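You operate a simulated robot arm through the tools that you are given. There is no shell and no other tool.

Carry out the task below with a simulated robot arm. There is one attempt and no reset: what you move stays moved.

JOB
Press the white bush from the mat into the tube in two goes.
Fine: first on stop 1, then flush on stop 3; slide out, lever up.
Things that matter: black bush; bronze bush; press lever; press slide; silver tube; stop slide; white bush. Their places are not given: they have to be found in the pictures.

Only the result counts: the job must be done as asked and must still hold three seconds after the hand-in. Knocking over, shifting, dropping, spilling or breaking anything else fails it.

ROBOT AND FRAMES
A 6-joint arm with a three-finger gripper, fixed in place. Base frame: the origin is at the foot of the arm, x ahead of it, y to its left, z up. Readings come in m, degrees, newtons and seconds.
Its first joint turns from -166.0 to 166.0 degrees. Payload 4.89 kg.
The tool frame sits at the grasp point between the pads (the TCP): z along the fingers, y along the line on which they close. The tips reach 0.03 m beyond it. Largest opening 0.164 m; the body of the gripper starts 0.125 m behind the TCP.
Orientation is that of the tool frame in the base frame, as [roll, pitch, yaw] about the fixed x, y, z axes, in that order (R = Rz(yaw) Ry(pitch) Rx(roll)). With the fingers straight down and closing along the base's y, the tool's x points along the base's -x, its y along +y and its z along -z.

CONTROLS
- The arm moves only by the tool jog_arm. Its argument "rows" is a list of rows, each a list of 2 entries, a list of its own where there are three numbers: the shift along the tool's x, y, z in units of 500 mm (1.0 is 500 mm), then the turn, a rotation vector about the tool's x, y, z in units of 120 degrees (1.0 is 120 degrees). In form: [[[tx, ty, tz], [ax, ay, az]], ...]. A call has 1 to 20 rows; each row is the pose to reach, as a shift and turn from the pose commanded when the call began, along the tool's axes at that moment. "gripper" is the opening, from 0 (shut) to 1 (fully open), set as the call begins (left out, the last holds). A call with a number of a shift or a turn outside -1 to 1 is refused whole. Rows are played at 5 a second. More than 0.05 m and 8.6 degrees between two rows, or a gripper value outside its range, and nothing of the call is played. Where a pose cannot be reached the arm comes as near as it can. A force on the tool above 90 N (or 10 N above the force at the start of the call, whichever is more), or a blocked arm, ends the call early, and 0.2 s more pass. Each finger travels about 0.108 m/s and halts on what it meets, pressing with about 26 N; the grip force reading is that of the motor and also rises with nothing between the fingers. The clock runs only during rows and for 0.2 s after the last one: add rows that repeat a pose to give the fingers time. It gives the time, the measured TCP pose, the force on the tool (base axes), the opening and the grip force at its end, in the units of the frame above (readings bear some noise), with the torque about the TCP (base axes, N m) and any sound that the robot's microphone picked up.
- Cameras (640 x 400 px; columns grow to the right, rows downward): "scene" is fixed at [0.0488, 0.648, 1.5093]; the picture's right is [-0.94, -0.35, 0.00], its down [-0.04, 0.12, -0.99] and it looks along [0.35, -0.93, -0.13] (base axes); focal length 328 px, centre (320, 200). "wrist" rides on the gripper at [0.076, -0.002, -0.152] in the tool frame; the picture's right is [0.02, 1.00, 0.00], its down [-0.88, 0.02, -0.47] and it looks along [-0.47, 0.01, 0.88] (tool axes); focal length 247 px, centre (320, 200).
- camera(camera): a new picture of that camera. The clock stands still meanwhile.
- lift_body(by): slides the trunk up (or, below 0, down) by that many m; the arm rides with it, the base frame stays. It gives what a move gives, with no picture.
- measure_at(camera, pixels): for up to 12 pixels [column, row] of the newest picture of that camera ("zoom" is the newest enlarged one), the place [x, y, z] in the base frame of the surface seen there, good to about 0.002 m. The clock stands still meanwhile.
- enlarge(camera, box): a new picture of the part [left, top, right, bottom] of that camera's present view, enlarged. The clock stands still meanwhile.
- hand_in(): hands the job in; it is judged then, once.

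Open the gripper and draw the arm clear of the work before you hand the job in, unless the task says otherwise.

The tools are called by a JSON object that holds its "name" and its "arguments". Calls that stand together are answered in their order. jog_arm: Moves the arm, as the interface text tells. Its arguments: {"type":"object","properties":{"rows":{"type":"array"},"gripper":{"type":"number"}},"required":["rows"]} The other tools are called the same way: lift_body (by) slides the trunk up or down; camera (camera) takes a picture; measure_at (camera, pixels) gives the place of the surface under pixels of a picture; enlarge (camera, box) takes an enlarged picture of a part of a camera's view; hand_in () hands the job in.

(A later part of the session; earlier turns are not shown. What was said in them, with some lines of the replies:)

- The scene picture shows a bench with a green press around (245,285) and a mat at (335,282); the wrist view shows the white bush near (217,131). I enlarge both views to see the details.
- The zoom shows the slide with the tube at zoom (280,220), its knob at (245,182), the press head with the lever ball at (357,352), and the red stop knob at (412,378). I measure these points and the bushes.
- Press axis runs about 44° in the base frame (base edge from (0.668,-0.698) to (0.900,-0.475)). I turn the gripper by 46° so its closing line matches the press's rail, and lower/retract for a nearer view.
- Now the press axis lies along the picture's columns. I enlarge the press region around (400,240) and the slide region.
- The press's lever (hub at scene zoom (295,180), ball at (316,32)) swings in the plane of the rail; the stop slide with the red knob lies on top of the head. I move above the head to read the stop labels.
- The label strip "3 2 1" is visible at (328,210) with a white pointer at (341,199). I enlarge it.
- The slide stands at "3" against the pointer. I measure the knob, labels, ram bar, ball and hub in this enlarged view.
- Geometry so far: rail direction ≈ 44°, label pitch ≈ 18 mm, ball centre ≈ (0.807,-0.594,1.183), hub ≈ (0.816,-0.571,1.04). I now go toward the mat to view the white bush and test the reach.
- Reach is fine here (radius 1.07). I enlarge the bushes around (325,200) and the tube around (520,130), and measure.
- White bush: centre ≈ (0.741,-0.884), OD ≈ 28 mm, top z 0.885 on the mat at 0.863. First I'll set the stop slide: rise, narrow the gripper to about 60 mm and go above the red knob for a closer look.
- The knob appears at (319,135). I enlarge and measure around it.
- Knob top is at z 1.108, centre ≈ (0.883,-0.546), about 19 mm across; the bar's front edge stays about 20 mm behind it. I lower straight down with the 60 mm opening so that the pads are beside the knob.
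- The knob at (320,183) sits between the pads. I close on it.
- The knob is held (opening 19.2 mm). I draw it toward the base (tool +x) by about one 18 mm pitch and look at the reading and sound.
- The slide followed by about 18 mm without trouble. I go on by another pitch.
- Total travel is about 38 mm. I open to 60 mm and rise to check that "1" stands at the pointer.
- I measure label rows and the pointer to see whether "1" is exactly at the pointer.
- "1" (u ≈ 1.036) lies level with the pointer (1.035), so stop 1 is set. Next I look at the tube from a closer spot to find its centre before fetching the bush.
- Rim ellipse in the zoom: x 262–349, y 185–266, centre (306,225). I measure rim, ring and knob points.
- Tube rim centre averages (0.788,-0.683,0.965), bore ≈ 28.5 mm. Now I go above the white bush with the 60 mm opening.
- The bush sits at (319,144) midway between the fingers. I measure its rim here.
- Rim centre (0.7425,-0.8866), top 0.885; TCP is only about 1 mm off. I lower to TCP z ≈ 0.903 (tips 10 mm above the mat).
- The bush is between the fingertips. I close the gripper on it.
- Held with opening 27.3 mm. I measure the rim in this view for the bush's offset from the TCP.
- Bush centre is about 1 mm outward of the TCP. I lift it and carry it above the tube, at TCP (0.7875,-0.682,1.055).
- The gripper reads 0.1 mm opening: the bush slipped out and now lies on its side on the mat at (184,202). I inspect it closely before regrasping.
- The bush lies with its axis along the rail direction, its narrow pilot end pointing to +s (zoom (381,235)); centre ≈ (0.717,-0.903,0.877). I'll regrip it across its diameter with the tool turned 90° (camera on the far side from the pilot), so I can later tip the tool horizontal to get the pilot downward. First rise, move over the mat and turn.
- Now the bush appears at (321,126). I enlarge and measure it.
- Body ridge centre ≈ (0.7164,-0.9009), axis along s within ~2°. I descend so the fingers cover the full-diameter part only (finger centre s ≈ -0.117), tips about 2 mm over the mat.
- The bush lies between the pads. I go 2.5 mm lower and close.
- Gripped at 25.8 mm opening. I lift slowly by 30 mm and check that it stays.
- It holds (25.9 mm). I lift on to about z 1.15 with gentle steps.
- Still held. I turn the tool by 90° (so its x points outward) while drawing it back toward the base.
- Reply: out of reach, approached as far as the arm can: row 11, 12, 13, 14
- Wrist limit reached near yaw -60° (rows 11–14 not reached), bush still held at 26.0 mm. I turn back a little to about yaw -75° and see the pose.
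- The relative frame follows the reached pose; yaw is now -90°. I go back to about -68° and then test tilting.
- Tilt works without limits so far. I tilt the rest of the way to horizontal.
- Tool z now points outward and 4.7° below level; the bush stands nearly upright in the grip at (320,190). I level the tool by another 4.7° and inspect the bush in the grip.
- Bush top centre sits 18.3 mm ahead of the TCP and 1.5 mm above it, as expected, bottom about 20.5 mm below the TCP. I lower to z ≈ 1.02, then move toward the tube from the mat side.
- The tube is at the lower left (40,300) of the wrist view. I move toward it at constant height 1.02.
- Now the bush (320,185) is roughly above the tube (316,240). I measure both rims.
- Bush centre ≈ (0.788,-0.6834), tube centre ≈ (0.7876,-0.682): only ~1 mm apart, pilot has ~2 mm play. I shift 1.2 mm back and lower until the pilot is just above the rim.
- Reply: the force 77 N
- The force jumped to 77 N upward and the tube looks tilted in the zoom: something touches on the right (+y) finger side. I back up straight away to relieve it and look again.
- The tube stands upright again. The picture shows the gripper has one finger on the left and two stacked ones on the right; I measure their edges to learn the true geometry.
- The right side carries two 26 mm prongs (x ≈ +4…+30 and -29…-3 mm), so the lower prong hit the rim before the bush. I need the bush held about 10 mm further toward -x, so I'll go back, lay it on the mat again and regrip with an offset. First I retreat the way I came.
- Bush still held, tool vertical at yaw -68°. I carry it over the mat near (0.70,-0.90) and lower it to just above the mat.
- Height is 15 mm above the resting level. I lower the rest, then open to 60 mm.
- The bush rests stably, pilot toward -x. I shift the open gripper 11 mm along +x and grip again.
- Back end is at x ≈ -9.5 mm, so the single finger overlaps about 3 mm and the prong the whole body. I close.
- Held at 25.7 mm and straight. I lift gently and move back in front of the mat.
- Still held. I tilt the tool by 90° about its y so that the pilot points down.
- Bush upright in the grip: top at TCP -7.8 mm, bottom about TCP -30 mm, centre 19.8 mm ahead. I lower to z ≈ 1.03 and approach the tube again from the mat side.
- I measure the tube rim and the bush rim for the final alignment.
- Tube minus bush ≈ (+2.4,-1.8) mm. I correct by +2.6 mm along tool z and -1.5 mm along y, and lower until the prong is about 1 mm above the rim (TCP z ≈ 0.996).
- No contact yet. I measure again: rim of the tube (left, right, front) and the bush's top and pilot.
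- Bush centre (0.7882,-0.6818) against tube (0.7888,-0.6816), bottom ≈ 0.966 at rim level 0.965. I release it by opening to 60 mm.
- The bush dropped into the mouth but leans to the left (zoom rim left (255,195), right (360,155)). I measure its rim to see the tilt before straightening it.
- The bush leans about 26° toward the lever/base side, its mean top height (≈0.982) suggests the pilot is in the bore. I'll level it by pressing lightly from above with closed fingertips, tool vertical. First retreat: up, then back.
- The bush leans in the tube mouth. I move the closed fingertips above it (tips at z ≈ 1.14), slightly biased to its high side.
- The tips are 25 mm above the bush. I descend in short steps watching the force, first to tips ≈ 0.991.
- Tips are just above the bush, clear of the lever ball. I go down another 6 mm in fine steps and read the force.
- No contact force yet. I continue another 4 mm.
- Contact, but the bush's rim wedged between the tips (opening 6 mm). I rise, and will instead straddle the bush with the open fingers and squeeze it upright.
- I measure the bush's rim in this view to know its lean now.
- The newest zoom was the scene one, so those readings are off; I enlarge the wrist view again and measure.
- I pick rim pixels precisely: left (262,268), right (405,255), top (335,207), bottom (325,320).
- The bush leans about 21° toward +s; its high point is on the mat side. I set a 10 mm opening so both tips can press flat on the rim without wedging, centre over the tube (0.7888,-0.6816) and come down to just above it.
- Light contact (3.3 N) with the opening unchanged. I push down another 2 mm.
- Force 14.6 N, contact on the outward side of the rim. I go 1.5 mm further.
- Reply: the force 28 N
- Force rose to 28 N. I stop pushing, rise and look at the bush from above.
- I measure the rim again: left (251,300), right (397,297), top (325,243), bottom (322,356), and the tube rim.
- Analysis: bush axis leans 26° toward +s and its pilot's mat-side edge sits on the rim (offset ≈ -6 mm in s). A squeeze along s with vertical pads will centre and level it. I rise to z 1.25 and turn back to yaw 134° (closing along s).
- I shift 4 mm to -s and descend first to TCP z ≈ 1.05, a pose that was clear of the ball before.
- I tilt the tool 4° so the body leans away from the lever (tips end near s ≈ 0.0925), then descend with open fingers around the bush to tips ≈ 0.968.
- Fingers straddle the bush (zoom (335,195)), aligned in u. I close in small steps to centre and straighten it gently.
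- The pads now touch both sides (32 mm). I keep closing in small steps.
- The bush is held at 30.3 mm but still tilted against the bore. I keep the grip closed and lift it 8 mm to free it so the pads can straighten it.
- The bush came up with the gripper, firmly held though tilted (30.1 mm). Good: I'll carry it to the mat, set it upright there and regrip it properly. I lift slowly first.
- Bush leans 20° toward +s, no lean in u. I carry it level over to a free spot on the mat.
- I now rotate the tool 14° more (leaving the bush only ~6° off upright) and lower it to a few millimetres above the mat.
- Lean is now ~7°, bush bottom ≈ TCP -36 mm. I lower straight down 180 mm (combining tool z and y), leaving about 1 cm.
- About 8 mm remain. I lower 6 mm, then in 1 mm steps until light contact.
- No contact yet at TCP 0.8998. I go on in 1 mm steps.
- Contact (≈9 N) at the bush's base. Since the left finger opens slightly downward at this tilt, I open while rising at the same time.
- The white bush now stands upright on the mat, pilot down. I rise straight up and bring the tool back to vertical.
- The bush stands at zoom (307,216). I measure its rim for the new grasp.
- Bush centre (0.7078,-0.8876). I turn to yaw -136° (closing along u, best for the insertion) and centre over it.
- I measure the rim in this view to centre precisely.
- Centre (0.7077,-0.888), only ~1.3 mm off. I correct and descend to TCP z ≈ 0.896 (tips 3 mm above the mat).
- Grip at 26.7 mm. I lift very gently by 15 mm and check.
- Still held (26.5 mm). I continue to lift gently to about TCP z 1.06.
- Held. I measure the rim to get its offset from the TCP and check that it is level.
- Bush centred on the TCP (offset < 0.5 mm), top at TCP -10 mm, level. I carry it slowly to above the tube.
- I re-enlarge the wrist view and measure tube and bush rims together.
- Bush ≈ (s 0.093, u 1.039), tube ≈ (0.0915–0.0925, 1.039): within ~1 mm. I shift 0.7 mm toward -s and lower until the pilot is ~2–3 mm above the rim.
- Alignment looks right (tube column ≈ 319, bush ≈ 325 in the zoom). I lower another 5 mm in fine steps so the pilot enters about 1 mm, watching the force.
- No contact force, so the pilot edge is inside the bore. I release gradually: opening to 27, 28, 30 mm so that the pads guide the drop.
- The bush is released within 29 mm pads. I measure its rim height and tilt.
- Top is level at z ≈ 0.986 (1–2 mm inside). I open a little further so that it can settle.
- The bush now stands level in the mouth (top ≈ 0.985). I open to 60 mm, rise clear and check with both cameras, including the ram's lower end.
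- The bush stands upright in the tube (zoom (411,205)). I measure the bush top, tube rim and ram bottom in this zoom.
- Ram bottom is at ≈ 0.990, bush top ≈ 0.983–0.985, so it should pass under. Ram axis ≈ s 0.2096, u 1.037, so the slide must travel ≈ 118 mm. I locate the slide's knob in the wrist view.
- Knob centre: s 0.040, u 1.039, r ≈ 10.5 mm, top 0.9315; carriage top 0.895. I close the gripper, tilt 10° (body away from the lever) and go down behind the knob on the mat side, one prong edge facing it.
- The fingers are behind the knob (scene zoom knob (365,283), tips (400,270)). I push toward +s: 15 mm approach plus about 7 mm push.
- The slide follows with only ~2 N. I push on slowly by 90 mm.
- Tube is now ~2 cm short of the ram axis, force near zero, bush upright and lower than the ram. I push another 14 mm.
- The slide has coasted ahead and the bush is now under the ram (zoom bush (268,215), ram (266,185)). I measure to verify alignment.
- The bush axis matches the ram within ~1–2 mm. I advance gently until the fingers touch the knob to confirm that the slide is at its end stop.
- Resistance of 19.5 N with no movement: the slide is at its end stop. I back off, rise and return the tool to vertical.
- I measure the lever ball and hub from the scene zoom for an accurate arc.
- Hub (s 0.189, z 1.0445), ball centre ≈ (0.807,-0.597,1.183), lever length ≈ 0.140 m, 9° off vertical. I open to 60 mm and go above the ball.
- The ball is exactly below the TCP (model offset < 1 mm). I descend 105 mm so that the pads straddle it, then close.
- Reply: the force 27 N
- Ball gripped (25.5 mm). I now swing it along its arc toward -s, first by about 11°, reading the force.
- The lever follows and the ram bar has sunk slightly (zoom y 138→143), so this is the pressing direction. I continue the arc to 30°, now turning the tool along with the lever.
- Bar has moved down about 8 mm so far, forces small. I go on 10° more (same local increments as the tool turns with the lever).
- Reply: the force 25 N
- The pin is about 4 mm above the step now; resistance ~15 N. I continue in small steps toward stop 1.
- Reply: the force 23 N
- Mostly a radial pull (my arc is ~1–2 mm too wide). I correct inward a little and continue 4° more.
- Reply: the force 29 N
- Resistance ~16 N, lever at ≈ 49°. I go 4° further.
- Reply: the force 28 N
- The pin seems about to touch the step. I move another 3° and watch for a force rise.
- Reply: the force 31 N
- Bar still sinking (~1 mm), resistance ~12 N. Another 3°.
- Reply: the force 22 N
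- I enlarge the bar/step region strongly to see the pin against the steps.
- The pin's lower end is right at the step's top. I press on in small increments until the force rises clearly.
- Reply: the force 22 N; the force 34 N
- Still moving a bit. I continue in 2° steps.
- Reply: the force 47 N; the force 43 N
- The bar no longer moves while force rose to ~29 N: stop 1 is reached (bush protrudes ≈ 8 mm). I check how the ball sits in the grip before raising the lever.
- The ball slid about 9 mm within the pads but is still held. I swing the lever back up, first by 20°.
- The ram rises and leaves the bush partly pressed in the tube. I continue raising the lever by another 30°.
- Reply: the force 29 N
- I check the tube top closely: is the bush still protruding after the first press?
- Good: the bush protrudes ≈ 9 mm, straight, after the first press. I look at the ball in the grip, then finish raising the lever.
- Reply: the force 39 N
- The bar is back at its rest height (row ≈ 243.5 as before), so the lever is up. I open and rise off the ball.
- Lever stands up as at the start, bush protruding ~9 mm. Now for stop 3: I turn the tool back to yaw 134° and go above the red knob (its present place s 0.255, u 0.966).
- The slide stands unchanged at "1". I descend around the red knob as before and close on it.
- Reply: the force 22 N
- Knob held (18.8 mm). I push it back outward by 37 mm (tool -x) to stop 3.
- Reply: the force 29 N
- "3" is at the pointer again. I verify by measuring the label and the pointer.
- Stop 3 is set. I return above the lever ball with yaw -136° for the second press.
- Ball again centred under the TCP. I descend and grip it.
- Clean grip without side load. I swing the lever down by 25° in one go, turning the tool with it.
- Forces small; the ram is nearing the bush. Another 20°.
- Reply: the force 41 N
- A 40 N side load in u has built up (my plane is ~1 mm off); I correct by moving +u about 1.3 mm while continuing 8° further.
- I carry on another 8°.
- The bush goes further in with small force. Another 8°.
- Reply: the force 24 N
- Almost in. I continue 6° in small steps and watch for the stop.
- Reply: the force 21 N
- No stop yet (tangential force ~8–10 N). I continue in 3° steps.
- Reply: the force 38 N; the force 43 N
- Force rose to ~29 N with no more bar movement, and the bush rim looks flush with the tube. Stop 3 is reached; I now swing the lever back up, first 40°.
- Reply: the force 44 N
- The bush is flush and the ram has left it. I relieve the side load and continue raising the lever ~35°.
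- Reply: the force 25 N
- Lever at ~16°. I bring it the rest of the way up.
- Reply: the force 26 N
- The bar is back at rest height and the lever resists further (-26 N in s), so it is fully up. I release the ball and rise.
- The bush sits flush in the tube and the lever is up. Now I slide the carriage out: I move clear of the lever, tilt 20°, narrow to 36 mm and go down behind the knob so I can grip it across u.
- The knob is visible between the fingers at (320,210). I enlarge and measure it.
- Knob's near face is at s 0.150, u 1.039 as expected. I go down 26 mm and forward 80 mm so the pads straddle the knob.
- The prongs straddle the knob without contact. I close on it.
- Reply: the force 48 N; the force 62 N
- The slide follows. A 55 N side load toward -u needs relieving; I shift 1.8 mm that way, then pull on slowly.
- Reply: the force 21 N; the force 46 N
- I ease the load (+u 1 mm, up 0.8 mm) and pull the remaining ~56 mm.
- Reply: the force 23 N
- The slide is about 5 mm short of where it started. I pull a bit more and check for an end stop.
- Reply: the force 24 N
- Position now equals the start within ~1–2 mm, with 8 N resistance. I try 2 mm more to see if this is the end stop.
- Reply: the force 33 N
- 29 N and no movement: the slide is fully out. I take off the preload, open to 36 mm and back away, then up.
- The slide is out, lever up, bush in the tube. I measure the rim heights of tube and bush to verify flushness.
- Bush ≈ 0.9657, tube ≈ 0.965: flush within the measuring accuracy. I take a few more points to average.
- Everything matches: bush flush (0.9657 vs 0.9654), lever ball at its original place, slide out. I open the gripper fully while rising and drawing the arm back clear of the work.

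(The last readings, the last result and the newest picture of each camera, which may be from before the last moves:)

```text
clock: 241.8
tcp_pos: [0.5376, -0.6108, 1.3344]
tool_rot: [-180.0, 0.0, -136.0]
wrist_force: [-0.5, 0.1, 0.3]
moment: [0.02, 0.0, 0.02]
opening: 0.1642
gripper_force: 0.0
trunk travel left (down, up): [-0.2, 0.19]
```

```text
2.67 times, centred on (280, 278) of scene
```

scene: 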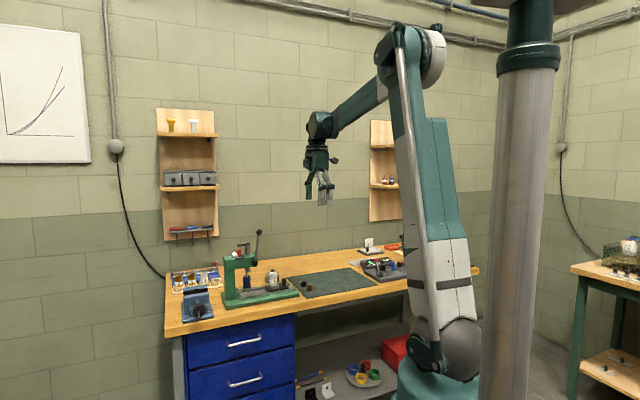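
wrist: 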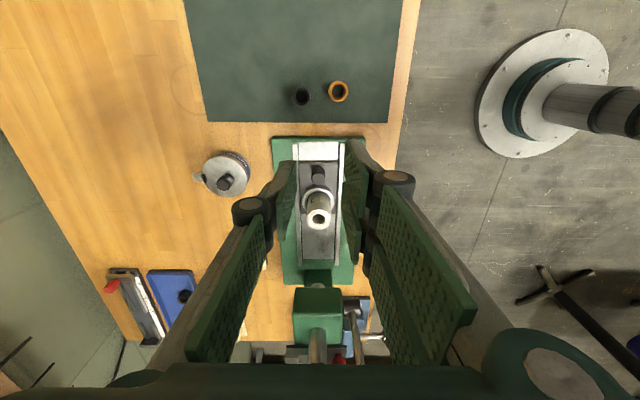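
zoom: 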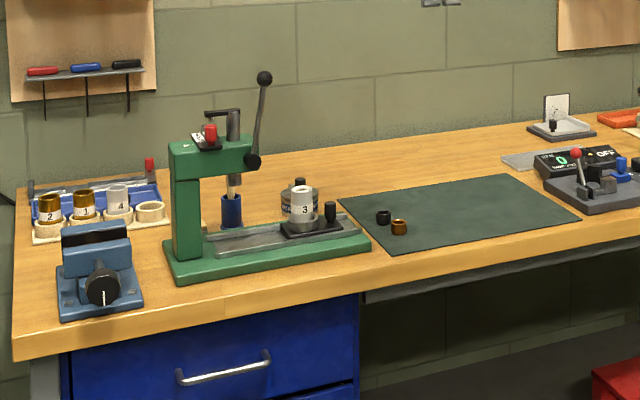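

The arm is clear and the gripper open. The scene matches the goal: bush flush in tube 3, slide out, lever up, stop slide on 3, black and bronze bushes not moved. I hand the job in.

{"name": "hand_in", "arguments": {}}

```text
The job is handed in.
```

The white bush is pressed into the silver tube in two goes, first on stop 1 and then flush on stop 3, and I have handed the job in. The tool only confirmed the hand-in; it gave no verdict.

- **Flushness:** the last measurements put the bush rim at about 0.9657 m and the tube rim at about 0.9654 m. That is flush within the 2 mm measuring accuracy.
- **Stop 1:** I pressed until the ram bar stopped moving and the lever resisted. The bush then stood about 9 mm proud, and I raised the lever.
- **Stop 3:** I moved the stop slide to 3 and pressed again until the lever resisted.
- **End state:** the slide is out against its end stop, the lever is fully up and the stop slide is on 3. The gripper is open and the arm is clear.
- **Other items:** the black and bronze bushes look unmoved.

Three mishaps on the way could matter for judging:

- **Bush dropped:** the white bush slipped out of the gripper once and fell on its side on the mat before I regripped it.
- **Finger hit the tube rim:** on the first try at placing the bush, a gripper finger pushed down on the tube rim with about 77 N and tilted the tube. I backed off, and it stood upright again.
- **Crooked release:** the bush leaned in the tube mouth after one release. I took it back to the mat, stood it up and placed it again before pressing.
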